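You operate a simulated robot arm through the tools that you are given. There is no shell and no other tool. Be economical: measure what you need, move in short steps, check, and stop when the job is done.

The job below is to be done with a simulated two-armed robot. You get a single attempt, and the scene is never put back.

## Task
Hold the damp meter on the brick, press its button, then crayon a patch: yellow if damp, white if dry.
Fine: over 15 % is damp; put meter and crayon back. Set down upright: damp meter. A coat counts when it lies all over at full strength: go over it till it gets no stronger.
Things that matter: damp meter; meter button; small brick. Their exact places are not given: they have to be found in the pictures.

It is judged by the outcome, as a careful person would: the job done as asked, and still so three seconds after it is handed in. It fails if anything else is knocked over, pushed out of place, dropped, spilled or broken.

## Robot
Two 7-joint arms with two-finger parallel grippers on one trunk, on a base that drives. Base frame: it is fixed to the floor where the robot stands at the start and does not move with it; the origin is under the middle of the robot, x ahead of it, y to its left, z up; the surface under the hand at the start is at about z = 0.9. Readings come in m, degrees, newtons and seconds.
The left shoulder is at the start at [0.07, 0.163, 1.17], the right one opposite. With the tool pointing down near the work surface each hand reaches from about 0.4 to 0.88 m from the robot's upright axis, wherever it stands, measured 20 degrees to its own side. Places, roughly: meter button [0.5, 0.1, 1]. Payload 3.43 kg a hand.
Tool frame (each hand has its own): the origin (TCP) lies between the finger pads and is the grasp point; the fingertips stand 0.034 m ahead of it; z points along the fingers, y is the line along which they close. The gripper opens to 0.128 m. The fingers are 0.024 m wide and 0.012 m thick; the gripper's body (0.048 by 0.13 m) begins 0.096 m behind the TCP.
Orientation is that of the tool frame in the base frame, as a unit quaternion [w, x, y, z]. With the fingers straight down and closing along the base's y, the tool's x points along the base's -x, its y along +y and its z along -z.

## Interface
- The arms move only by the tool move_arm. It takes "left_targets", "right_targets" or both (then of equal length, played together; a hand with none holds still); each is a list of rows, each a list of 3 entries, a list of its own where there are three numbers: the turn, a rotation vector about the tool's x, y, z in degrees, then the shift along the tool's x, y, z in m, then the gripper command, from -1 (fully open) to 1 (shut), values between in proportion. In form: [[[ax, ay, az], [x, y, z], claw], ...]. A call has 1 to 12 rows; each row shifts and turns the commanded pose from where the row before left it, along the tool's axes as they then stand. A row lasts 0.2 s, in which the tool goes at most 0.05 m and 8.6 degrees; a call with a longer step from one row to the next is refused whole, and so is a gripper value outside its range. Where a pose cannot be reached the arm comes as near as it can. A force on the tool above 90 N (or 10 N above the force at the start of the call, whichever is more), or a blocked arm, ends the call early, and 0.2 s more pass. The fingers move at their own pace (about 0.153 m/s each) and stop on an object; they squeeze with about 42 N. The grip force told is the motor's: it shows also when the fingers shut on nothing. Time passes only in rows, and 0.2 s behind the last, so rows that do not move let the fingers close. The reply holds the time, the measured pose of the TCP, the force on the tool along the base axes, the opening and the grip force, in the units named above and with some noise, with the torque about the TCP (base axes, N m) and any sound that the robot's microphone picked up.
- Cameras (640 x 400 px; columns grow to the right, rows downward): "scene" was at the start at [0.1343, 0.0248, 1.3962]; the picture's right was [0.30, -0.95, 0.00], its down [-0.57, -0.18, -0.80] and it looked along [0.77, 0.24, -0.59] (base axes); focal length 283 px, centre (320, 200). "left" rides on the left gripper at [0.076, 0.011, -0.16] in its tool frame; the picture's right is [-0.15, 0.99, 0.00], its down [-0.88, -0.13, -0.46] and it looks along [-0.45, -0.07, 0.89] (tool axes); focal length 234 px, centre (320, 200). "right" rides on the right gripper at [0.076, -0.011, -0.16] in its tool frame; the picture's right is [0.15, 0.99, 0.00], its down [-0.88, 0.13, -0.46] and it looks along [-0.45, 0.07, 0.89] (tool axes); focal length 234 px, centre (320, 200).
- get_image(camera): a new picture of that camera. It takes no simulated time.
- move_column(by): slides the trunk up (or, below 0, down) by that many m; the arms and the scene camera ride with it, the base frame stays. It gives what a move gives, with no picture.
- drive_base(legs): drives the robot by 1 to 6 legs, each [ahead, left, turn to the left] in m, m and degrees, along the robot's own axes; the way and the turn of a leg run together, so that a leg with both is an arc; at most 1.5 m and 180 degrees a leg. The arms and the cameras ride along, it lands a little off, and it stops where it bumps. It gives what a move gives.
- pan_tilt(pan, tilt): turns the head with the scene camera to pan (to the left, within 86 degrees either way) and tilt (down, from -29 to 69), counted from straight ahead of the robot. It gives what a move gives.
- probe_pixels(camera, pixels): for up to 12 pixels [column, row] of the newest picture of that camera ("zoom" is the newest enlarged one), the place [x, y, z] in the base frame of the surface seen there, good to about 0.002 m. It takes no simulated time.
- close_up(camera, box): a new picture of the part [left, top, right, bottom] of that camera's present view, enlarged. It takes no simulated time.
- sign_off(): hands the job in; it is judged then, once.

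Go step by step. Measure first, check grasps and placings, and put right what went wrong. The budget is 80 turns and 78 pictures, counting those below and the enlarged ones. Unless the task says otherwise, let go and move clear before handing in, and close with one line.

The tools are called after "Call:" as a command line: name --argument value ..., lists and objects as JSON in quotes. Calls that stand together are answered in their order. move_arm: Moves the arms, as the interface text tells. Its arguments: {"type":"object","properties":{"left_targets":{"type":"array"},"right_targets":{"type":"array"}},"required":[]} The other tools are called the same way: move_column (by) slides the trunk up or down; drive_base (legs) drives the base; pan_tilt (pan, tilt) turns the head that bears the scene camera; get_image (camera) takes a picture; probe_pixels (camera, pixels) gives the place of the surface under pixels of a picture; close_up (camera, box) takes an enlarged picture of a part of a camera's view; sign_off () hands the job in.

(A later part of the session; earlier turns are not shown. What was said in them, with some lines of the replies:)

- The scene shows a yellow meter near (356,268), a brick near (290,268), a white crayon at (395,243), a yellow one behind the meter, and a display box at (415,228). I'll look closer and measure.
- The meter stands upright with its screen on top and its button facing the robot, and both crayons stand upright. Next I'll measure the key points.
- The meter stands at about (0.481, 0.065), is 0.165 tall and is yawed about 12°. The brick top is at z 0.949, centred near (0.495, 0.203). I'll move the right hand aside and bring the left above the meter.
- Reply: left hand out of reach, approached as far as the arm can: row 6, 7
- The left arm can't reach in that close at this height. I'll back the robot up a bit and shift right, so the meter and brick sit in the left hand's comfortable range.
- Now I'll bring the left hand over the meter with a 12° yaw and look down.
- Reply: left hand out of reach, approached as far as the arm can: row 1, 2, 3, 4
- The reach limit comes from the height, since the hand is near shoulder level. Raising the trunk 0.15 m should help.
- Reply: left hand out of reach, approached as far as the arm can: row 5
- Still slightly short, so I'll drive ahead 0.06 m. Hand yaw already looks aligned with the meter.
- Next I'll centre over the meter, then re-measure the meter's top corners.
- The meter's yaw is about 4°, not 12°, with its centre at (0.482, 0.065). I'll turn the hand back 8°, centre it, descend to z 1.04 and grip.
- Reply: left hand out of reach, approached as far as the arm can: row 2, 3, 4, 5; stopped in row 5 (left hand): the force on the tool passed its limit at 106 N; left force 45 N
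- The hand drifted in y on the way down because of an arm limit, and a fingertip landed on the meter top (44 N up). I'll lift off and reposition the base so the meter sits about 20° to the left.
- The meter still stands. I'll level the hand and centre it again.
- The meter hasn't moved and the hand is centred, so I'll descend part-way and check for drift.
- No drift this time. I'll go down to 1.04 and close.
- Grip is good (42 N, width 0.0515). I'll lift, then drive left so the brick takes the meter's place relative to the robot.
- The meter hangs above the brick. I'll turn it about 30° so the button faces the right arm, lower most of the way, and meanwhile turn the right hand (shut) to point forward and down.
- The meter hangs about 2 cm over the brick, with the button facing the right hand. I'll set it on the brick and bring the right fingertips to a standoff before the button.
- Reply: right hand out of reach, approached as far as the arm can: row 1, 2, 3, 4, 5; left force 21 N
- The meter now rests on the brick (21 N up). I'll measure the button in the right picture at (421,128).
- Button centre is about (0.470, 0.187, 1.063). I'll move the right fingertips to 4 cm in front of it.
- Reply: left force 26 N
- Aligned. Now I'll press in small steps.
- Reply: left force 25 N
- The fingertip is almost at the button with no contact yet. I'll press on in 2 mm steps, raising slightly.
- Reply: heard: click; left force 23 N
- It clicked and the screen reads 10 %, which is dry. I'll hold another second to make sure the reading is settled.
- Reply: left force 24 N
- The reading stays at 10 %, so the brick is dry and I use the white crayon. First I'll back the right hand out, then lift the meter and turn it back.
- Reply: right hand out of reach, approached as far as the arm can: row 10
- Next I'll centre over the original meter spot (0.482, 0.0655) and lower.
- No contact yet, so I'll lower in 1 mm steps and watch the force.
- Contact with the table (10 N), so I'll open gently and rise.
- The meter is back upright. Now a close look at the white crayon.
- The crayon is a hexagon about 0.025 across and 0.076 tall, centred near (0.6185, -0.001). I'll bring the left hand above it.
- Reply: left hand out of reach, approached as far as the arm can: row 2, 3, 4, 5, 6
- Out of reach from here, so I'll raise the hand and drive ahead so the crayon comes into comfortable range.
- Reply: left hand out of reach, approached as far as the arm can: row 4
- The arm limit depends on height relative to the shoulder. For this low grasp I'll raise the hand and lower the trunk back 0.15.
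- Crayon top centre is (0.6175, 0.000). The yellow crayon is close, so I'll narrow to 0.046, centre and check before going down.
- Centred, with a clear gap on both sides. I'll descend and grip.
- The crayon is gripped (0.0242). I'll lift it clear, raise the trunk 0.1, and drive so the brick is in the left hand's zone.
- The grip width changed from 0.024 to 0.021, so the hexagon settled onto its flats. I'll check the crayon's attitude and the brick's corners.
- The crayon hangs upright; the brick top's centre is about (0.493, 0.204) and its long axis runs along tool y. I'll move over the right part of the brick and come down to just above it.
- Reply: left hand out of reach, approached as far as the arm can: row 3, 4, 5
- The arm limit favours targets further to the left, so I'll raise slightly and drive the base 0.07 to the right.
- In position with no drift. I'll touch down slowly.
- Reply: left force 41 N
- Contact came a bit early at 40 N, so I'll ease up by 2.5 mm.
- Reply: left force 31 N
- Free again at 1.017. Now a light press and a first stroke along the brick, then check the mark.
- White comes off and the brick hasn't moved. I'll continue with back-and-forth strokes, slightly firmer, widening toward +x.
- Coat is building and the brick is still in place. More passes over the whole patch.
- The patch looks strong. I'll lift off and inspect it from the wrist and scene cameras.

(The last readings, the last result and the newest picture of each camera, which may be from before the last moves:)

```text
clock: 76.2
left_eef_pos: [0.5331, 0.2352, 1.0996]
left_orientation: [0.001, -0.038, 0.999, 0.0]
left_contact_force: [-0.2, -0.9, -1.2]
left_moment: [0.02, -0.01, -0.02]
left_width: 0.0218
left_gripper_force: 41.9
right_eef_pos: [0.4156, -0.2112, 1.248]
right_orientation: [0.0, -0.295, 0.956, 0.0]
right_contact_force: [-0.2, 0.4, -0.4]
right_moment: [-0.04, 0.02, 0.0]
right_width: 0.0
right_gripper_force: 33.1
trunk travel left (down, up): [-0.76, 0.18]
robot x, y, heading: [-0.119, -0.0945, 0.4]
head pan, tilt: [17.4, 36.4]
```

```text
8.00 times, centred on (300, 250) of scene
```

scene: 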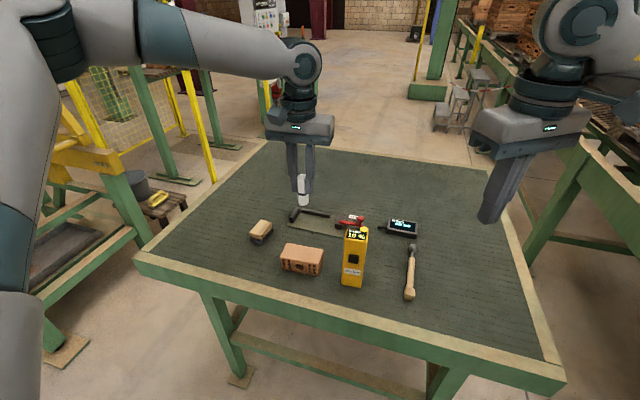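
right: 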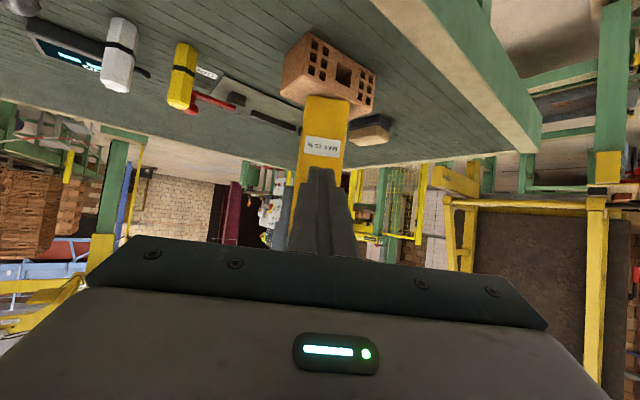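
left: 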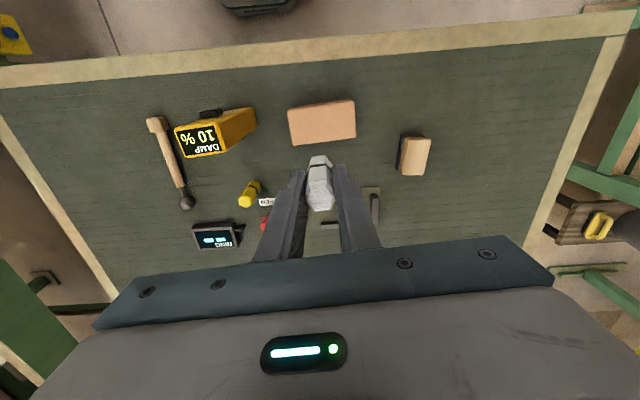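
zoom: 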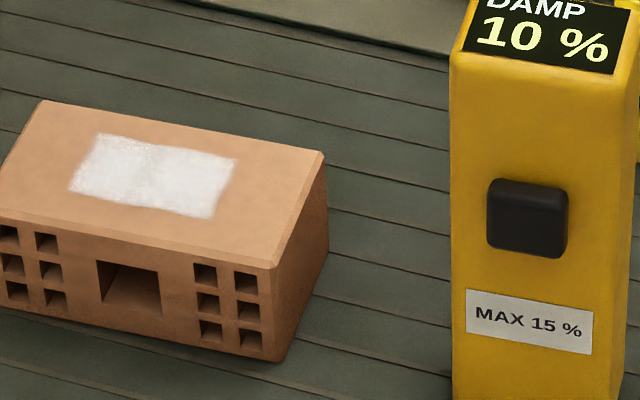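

The patch is solid, with slight mottling near the back-left. I'll go over it all again until there is no change.

Call:
move_arm --left_targets '[[[0, 0, 0], [0.027, 0, 0.01], 1], [[0, 0, 0], [0, 0, 0.045], 1], [[0, 0, 0], [0, 0, 0.027], 1], [[0, 0, 0], [0, 0, 0.0035], 1], [[0, 0, 0], [0, -0.015, 0], 1], [[0, 0, 0], [0, -0.015, 0], 1], [[0, 0, 0], [0, -0.015, 0], 1], [[0, 0, 0], [0, -0.015, 0], 1], [[0, 0, 0], [0.0045, 0, 0], 1]]'

Call:
move_arm --left_targets '[[[0, 0, 0], [0, 0.012, 0], 1], [[0, 0, 0], [0, 0.012, 0], 1], [[0, 0, 0], [0, 0.012, 0], 1], [[0, 0, 0], [0, 0.012, 0], 1], [[0, 0, 0], [0, 0.012, 0], 1], [[0, 0, 0], [0.0045, 0, 0], 1], [[0, 0, 0], [0, -0.012, 0], 1], [[0, 0, 0], [0, -0.012, 0], 1], [[0, 0, 0], [0, -0.012, 0], 1], [[0, 0, 0], [0, -0.012, 0], 1], [[0, 0, 0], [0, -0.012, 0], 1], [[0, 0, 0], [0.0045, 0, 0], 1]]'

Call:
move_arm --left_targets '[[[0, 0, 0], [0, 0.012, 0], 1], [[0, 0, 0], [0, 0.012, 0], 1], [[0, 0, 0], [0, 0.012, 0], 1], [[0, 0, 0], [0, 0.012, 0], 1], [[0, 0, 0], [0, 0.012, 0], 1], [[0, 0, 0], [0.0045, 0, 0], 1], [[0, 0, 0], [0, -0.012, 0], 1], [[0, 0, 0], [0, -0.012, 0], 1], [[0, 0, 0], [0, -0.012, 0], 1], [[0, 0, 0], [0, -0.012, 0], 1], [[0, 0, 0], [0, -0.012, 0], 1], [[0, 0, 0], [0.004, 0, 0], 1]]'

Call:
move_arm --left_targets '[[[0, 0, 0], [0, 0.012, 0], 1], [[0, 0, 0], [0, 0.012, 0], 1], [[0, 0, 0], [0, 0.012, 0], 1], [[0, 0, 0], [0, 0.012, 0], 1], [[0, 0, 0], [0, 0.012, 0], 1], [[0, 0, 0], [-0.007, 0, 0], 1], [[0, 0, 0], [0, -0.012, 0], 1], [[0, 0, 0], [0, -0.012, 0], 1], [[0, 0, 0], [0, -0.012, 0], 1], [[0, 0, 0], [0, -0.012, 0], 1], [[0, 0, 0], [0, -0.012, 0], 1], [[0, 0, 0], [-0.007, 0, 0], 1]]'

Call:
move_arm --left_targets '[[[0, 0, 0], [0, 0.012, 0], 1], [[0, 0, 0], [0, 0.012, 0], 1], [[0, 0, 0], [0, 0.012, 0], 1], [[0, 0, 0], [0, 0.012, 0], 1], [[0, 0, 0], [0, 0.012, 0], 1], [[0, 0, 0], [-0.007, 0, 0], 1], [[0, 0, 0], [0, -0.012, 0], 1], [[0, 0, 0], [0, -0.012, 0], 1], [[0, 0, 0], [0, -0.012, 0], 1], [[0, 0, 0], [0, -0.012, 0], 1], [[0, 0, 0], [0, -0.012, 0], 1]]'

Call:
move_arm --left_targets '[[[0, 0, 0], [0, 0, -0.03], 1], [[0, 0, 0], [0, 0, -0.045], 1], [[0, 0, 0], [-0.03, 0.03, -0.01], 1], [[0, 0, 0], [0, 0.03, 0], 1], [[0, 0, 0], [0, 0, 0], 1]]'

Call:
close_up --camera "left" --box '[250, 70, 410, 200]'

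Call:
close_up --camera "scene" --box '[265, 225, 335, 275]'

```text
clock: 78.2
left_eef_pos: [0.5068, 0.1736, 1.015]
left_orientation: [0.002, -0.038, 0.999, -0.001]
left_contact_force: [5.8, 2.7, 14.2]
left_moment: [0.21, -0.4, -0.01]
left_width: 0.0213
left_gripper_force: 42.3
right_eef_pos: [0.4146, -0.2129, 1.2465]
right_orientation: [0.001, -0.295, 0.956, 0.001]
right_contact_force: [-0.5, 0.2, 0.1]
right_moment: [0.02, 0.02, 0.0]
right_width: 0.0
right_gripper_force: 32.9
trunk travel left (down, up): [-0.76, 0.18]
robot x, y, heading: [-0.1195, -0.091, -0.1]
head pan, tilt: [17.4, 36.4]
```

```text
clock: 80.8
left_eef_pos: [0.4976, 0.173, 1.0143]
left_orientation: [0.002, -0.038, 0.999, -0.001]
left_contact_force: [5.1, 2.7, 14.0]
left_moment: [0.11, -0.33, 0.02]
left_width: 0.0214
left_gripper_force: 42.6
right_eef_pos: [0.4151, -0.2136, 1.2469]
right_orientation: [0.0, -0.294, 0.956, 0.002]
right_contact_force: [-0.8, -0.2, -0.5]
right_moment: [0.02, 0.0, -0.03]
right_width: 0.0
right_gripper_force: 32.5
trunk travel left (down, up): [-0.76, 0.18]
robot x, y, heading: [-0.116, -0.0917, 0.5]
head pan, tilt: [17.4, 36.4]
```

```text
clock: 83.4
left_eef_pos: [0.4895, 0.1721, 1.0154]
left_orientation: [0.001, -0.037, 0.999, 0.0]
left_contact_force: [5.7, 1.6, 11.6]
left_moment: [0.09, -0.34, 0.0]
left_width: 0.0215
left_gripper_force: 42.7
right_eef_pos: [0.4165, -0.2118, 1.2466]
right_orientation: [-0.001, -0.294, 0.956, 0.001]
right_contact_force: [-0.3, 0.3, -0.4]
right_moment: [0.0, 0.0, 0.03]
right_width: 0.0
right_gripper_force: 33.1
trunk travel left (down, up): [-0.76, 0.18]
robot x, y, heading: [-0.1192, -0.0913, 0.2]
head pan, tilt: [17.4, 36.4]
```

```text
clock: 86.0
left_eef_pos: [0.5012, 0.1721, 1.0149]
left_orientation: [0.001, -0.037, 0.999, 0.0]
left_contact_force: [-2.8, -0.5, 6.0]
left_moment: [-0.06, 0.21, -0.01]
left_width: 0.0215
left_gripper_force: 41.8
right_eef_pos: [0.4156, -0.2125, 1.2478]
right_orientation: [0.001, -0.295, 0.955, 0.0]
right_contact_force: [-0.3, -0.2, 0.5]
right_moment: [0.01, 0.0, 0.01]
right_width: 0.0002
right_gripper_force: 32.7
trunk travel left (down, up): [-0.76, 0.18]
robot x, y, heading: [-0.1214, -0.0909, 0.4]
head pan, tilt: [17.4, 36.4]
```

```text
clock: 88.4
left_eef_pos: [0.5098, 0.1738, 1.0157]
left_orientation: [0.002, -0.038, 0.999, 0.0]
left_contact_force: [0.2, 3.7, 7.6]
left_moment: [0.16, -0.02, 0.03]
left_width: 0.0216
left_gripper_force: 42.0
right_eef_pos: [0.4155, -0.2118, 1.2477]
right_orientation: [-0.001, -0.295, 0.956, -0.001]
right_contact_force: [-0.9, 0.9, 0.1]
right_moment: [0.03, 0.0, -0.01]
right_width: 0.0
right_gripper_force: 33.0
trunk travel left (down, up): [-0.76, 0.18]
robot x, y, heading: [-0.1205, -0.0937, 0.1]
head pan, tilt: [17.4, 36.4]
```

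```text
clock: 89.6
left_eef_pos: [0.535, 0.2357, 1.0984]
left_orientation: [0.001, -0.038, 0.999, 0.0]
left_contact_force: [-0.2, -0.4, -0.1]
left_moment: [0.03, 0.01, 0.04]
left_width: 0.0218
left_gripper_force: 41.8
right_eef_pos: [0.415, -0.2133, 1.2474]
right_orientation: [0.0, -0.294, 0.956, 0.001]
right_contact_force: [0.4, 0.4, -0.2]
right_moment: [0.05, -0.02, 0.0]
right_width: 0.0
right_gripper_force: 33.9
trunk travel left (down, up): [-0.76, 0.18]
robot x, y, heading: [-0.119, -0.0898, 0.2]
head pan, tilt: [17.4, 36.4]
```

```text
3.08 times, centred on (330, 135) of left
```

zoom: 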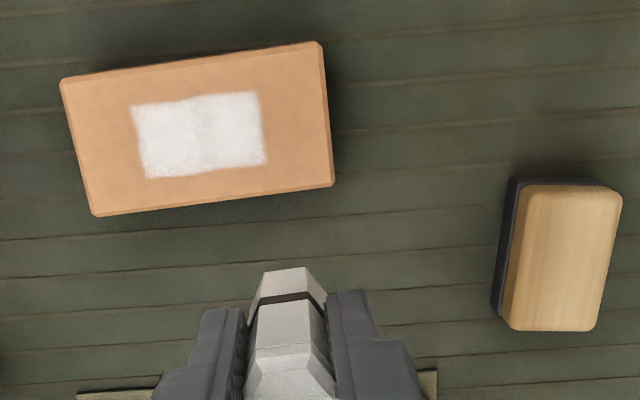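

```text
8.00 times, centred on (300, 250) of scene
```

zoom: 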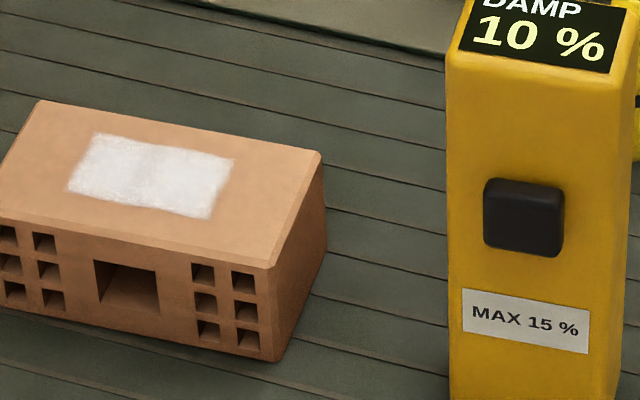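

The patch is uniform except for a little grain along the far edge. I'll measure its corners and look closer.

Call:
close_up --camera "left" --box '[275, 85, 325, 120]'

Call:
probe_pixels --camera "left" --pixels '[[283, 104], [314, 100], [316, 124], [287, 127], [300, 114]]'

```text
11.43 times, centred on (300, 102) of left
```

zoom: 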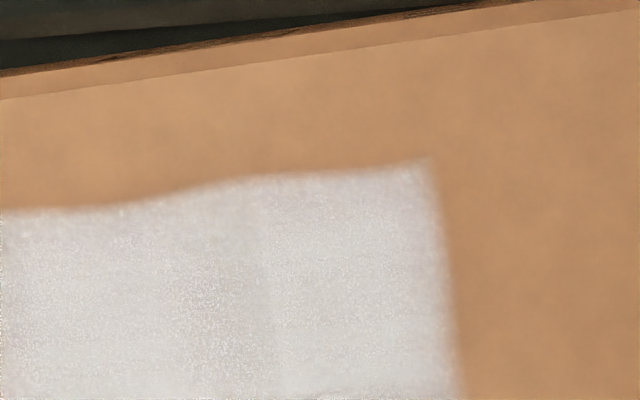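

```text
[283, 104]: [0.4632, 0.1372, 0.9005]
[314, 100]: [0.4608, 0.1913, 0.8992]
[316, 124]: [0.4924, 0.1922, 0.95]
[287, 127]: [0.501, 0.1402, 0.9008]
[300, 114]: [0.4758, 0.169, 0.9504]
```

Call:
probe_pixels --camera "left" --pixels '[[270, 106], [309, 101], [312, 122], [275, 126], [292, 114]]'

Call:
close_up --camera "left" --box '[262, 95, 318, 132]'

```text
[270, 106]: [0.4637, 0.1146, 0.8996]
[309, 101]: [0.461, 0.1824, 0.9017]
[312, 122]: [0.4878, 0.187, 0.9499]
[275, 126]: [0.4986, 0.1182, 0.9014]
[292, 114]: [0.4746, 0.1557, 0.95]
```

```text
10.81 times, centred on (290, 114) of left
```

zoom: 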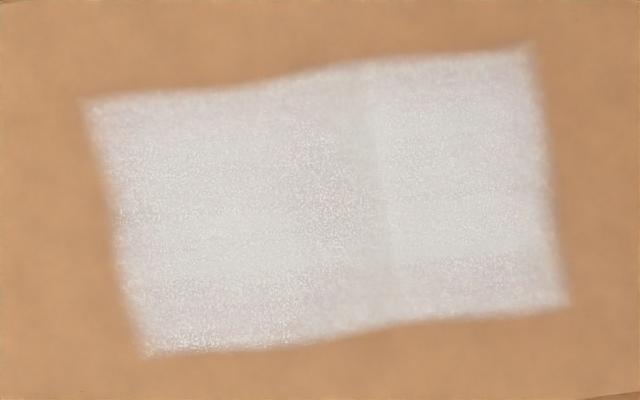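

The coat is uniform and unchanged by the second round, so it's at full strength. Now to return the crayon: raise, drive, lower the trunk.

Call:
move_arm --left_targets '[[[0, 0, 0], [0.01, -0.02, -0.04], 1], [[0, 0, 0], [0.01, -0.02, -0.04], 1], [[0, 0, 0], [0, 0, 0], 1]]'

Call:
drive_base --legs '[[0.112, -0.13, 0]]'

Call:
move_column --by -0.1

Call:
get_image --camera "scene"

```text
clock: 90.4
left_eef_pos: [0.5198, 0.1953, 1.1781]
left_orientation: [0.001, -0.038, 0.999, -0.001]
left_contact_force: [0.1, -0.3, -0.9]
left_moment: [0.0, 0.03, -0.01]
left_width: 0.0216
left_gripper_force: 42.0
right_eef_pos: [0.4155, -0.2107, 1.2468]
right_orientation: [-0.001, -0.294, 0.956, 0.001]
right_contact_force: [-0.4, 1.3, -0.3]
right_moment: [-0.04, -0.02, -0.01]
right_width: 0.0002
right_gripper_force: 32.7
trunk travel left (down, up): [-0.76, 0.18]
robot x, y, heading: [-0.1197, -0.0905, 0.2]
head pan, tilt: [17.4, 36.4]
```

```text
clock: 91.9
left_eef_pos: [0.628, 0.0673, 1.18]
left_orientation: [0.002, -0.038, 0.999, -0.001]
left_contact_force: [0.4, 0.4, -0.3]
left_moment: [-0.05, 0.0, -0.03]
left_width: 0.0217
left_gripper_force: 41.6
right_eef_pos: [0.5258, -0.339, 1.2485]
right_orientation: [0.0, -0.294, 0.956, -0.001]
right_contact_force: [-0.4, 0.5, 0.2]
right_moment: [-0.03, -0.02, 0.01]
right_width: 0.0
right_gripper_force: 33.0
trunk travel left (down, up): [-0.76, 0.18]
robot x, y, heading: [-0.0097, -0.219, 0.4]
head pan, tilt: [17.4, 36.4]
```

```text
clock: 93.2
left_eef_pos: [0.6283, 0.065, 1.0789]
left_orientation: [0.001, -0.037, 0.999, 0.0]
left_contact_force: [-0.3, -1.6, -0.2]
left_moment: [0.01, -0.01, 0.03]
left_width: 0.0218
left_gripper_force: 42.3
right_eef_pos: [0.5275, -0.341, 1.1477]
right_orientation: [0.0, -0.296, 0.955, 0.001]
right_contact_force: [-0.5, 0.3, -0.2]
right_moment: [0.0, -0.01, 0.01]
right_width: 0.0002
right_gripper_force: 33.1
trunk travel left (down, up): [-0.66, 0.28]
robot x, y, heading: [-0.0119, -0.222, 0.4]
head pan, tilt: [17.4, 36.4]
```

```text
20 pictures are left
```

scene: 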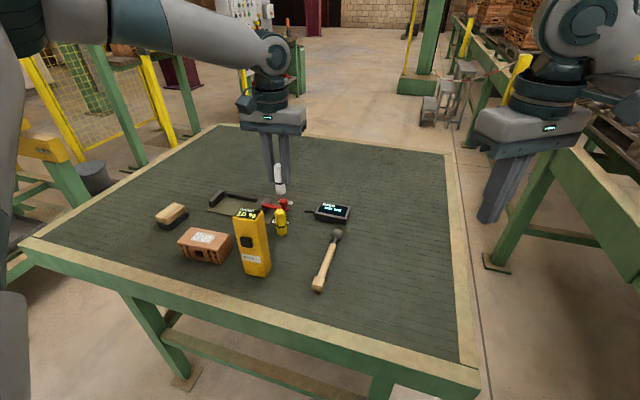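

Next I'll move over the crayon's original spot (0.6175, 0.000) and lower to just above the table.

Call:
move_arm --left_targets '[[[0, 0, 0], [0.008, -0.032, 0], 1], [[0, 0, 0], [0.008, -0.032, 0], 1], [[0, 0, 0], [0, 0, 0.03], 1], [[0, 0, 0], [0, 0, 0], 1]]'

Call:
close_up --camera "scene" --box '[240, 160, 360, 250]'

```text
clock: 94.2
left_eef_pos: [0.6174, -0.0003, 1.0497]
left_orientation: [0.0, -0.038, 0.999, 0.0]
left_contact_force: [0.7, 0.5, 0.1]
left_moment: [0.02, 0.0, 0.0]
left_width: 0.0216
left_gripper_force: 42.2
right_eef_pos: [0.527, -0.3406, 1.1469]
right_orientation: [-0.001, -0.295, 0.955, 0.0]
right_contact_force: [-0.3, -0.1, 0.4]
right_moment: [0.0, 0.0, 0.01]
right_width: 0.0001
right_gripper_force: 33.0
trunk travel left (down, up): [-0.66, 0.28]
robot x, y, heading: [-0.0102, -0.223, 0.4]
head pan, tilt: [17.4, 36.4]
```

```text
4.44 times, centred on (300, 205) of scene
```

zoom: 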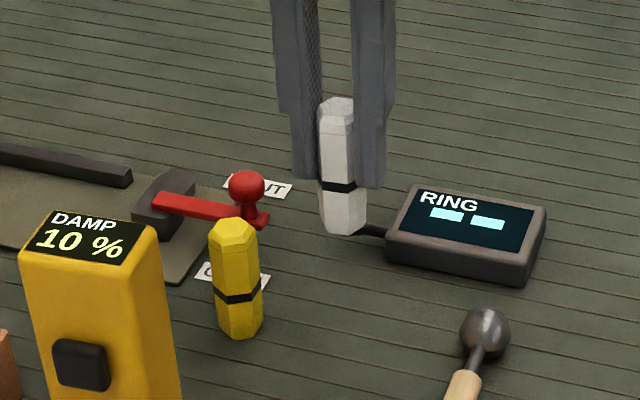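

Call:
move_arm --left_targets '[[[0, 0, 0], [0, 0, 0.04], 1], [[0, 0, 0], [0, 0, 0.035], 1], [[0, 0, 0], [0, 0, 0.004], 1], [[0, 0, 0], [0, 0, 0.002], 1], [[0, 0, 0], [0, 0, 0], 1]]'

```text
clock: 95.4
left_eef_pos: [0.6182, 0.0001, 0.9689]
left_orientation: [0.001, -0.037, 0.999, -0.001]
left_contact_force: [0.2, -0.2, -0.4]
left_moment: [0.0, -0.01, 0.01]
left_width: 0.0215
left_gripper_force: 41.8
right_eef_pos: [0.5261, -0.3407, 1.1472]
right_orientation: [-0.001, -0.296, 0.955, 0.0]
right_contact_force: [-0.3, -0.2, 0.2]
right_moment: [-0.02, 0.0, 0.02]
right_width: 0.0
right_gripper_force: 33.0
trunk travel left (down, up): [-0.66, 0.28]
robot x, y, heading: [-0.0063, -0.2209, 0.2]
head pan, tilt: [17.4, 36.4]
```

Call:
move_arm --left_targets '[[[0, 0, 0], [0, 0, 0.001], 1], [[0, 0, 0], [0, 0, 0.001], 1], [[0, 0, 0], [0, 0, 0.001], 1], [[0, 0, 0], [0, 0, 0], 1]]'

```text
clock: 96.4
left_eef_pos: [0.6178, 0.0005, 0.9656]
left_orientation: [0.0, -0.038, 0.999, 0.0]
left_contact_force: [-0.9, 0.9, 0.5]
left_moment: [0.05, 0.03, 0.01]
left_width: 0.0215
left_gripper_force: 41.3
right_eef_pos: [0.5253, -0.3402, 1.1476]
right_orientation: [-0.001, -0.296, 0.955, 0.002]
right_contact_force: [1.4, -0.2, 0.5]
right_moment: [0.02, -0.02, 0.02]
right_width: 0.0
right_gripper_force: 33.3
trunk travel left (down, up): [-0.66, 0.28]
robot x, y, heading: [-0.0086, -0.2236, 0.3]
head pan, tilt: [17.4, 36.4]
```

Call:
move_arm --left_targets '[[[0, 0, 0], [0, 0, 0.001], 1], [[0, 0, 0], [0, 0, 0.001], 1], [[0, 0, 0], [0, 0, 0], 1]]'

Call:
close_up --camera "scene" --box '[250, 180, 350, 250]'

```text
clock: 97.2
left_eef_pos: [0.6181, -0.0001, 0.9656]
left_orientation: [0.001, -0.037, 0.999, 0.001]
left_contact_force: [1.0, 1.4, 15.3]
left_moment: [0.14, -0.04, -0.03]
left_width: 0.0215
left_gripper_force: 42.0
right_eef_pos: [0.5252, -0.3412, 1.1479]
right_orientation: [0.001, -0.295, 0.956, 0.001]
right_contact_force: [0.4, -0.5, -0.1]
right_moment: [-0.02, 0.01, 0.02]
right_width: 0.0
right_gripper_force: 32.8
trunk travel left (down, up): [-0.66, 0.28]
robot x, y, heading: [-0.0076, -0.2203, 0.1]
head pan, tilt: [17.4, 36.4]
```

```text
5.71 times, centred on (300, 215) of scene
```

zoom: 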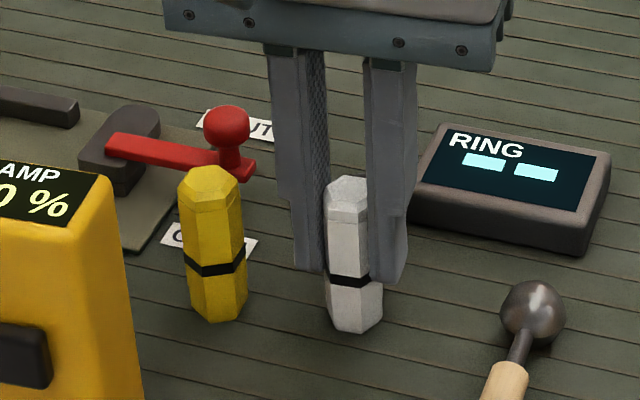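

On the table at its spot. I'll release gently, only to 0.046 because the yellow crayon is close, and rise.

Call:
move_arm --left_targets '[[[0, 0, 0], [0, 0, -0.001], 1], [[0, 0, 0], [0, 0, 0], 0.6], [[0, 0, 0], [0, 0, 0], 0.4], [[0, 0, 0], [0, 0, 0], 0.28], [[0, 0, 0], [0, 0, 0], 0.28], [[0, 0, 0], [0, 0, -0.03], 0.28], [[0, 0, 0], [0, 0, -0.04], 0.28], [[0, 0, 0], [0, 0, -0.04], 0.28], [[0, 0, 0], [0, 0, -0.04], 0.28], [[0, 0, 0], [0, 0, -0.04], 0.28], [[0, 0, 0], [0, 0, 0], 0.28]]'

Call:
close_up --camera "scene" --box '[160, 160, 380, 300]'

Call:
close_up --camera "scene" --box '[250, 180, 350, 250]'

```text
clock: 99.6
left_eef_pos: [0.6178, 0.0005, 1.1535]
left_orientation: [0.0, -0.037, 0.999, 0.0]
left_contact_force: [0.0, -1.0, -0.3]
left_moment: [-0.02, 0.0, 0.04]
left_width: 0.0458
left_gripper_force: 0.0
right_eef_pos: [0.528, -0.3405, 1.1461]
right_orientation: [0.0, -0.295, 0.956, 0.001]
right_contact_force: [0.5, -0.5, 0.2]
right_moment: [0.03, 0.02, 0.0]
right_width: 0.0003
right_gripper_force: 33.0
trunk travel left (down, up): [-0.66, 0.28]
robot x, y, heading: [-0.0098, -0.2245, 0.4]
head pan, tilt: [17.4, 36.4]
```

```text
2.86 times, centred on (270, 230) of scene
```

zoom: 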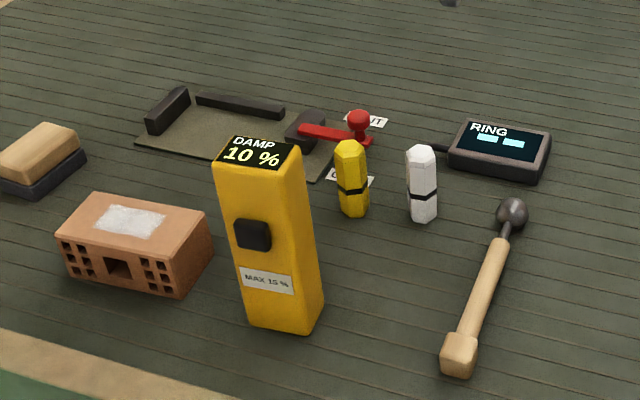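

```text
5.71 times, centred on (300, 215) of scene
```

zoom: 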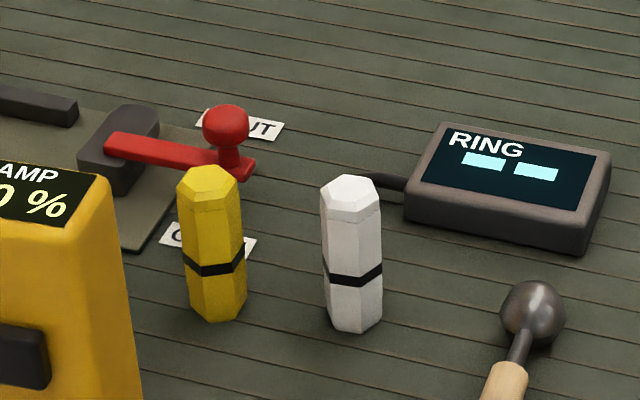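

The meter and the white crayon both stand upright in their places, the brick carries a full white patch, and the hands are clear, so I'm handing in.

Call:
sign_off

```text
The job is handed in.
```

The damp meter read 10 % on the brick, which is dry, so I crayoned a full-strength white patch on top of it. The meter and the white crayon are back upright in their original places.
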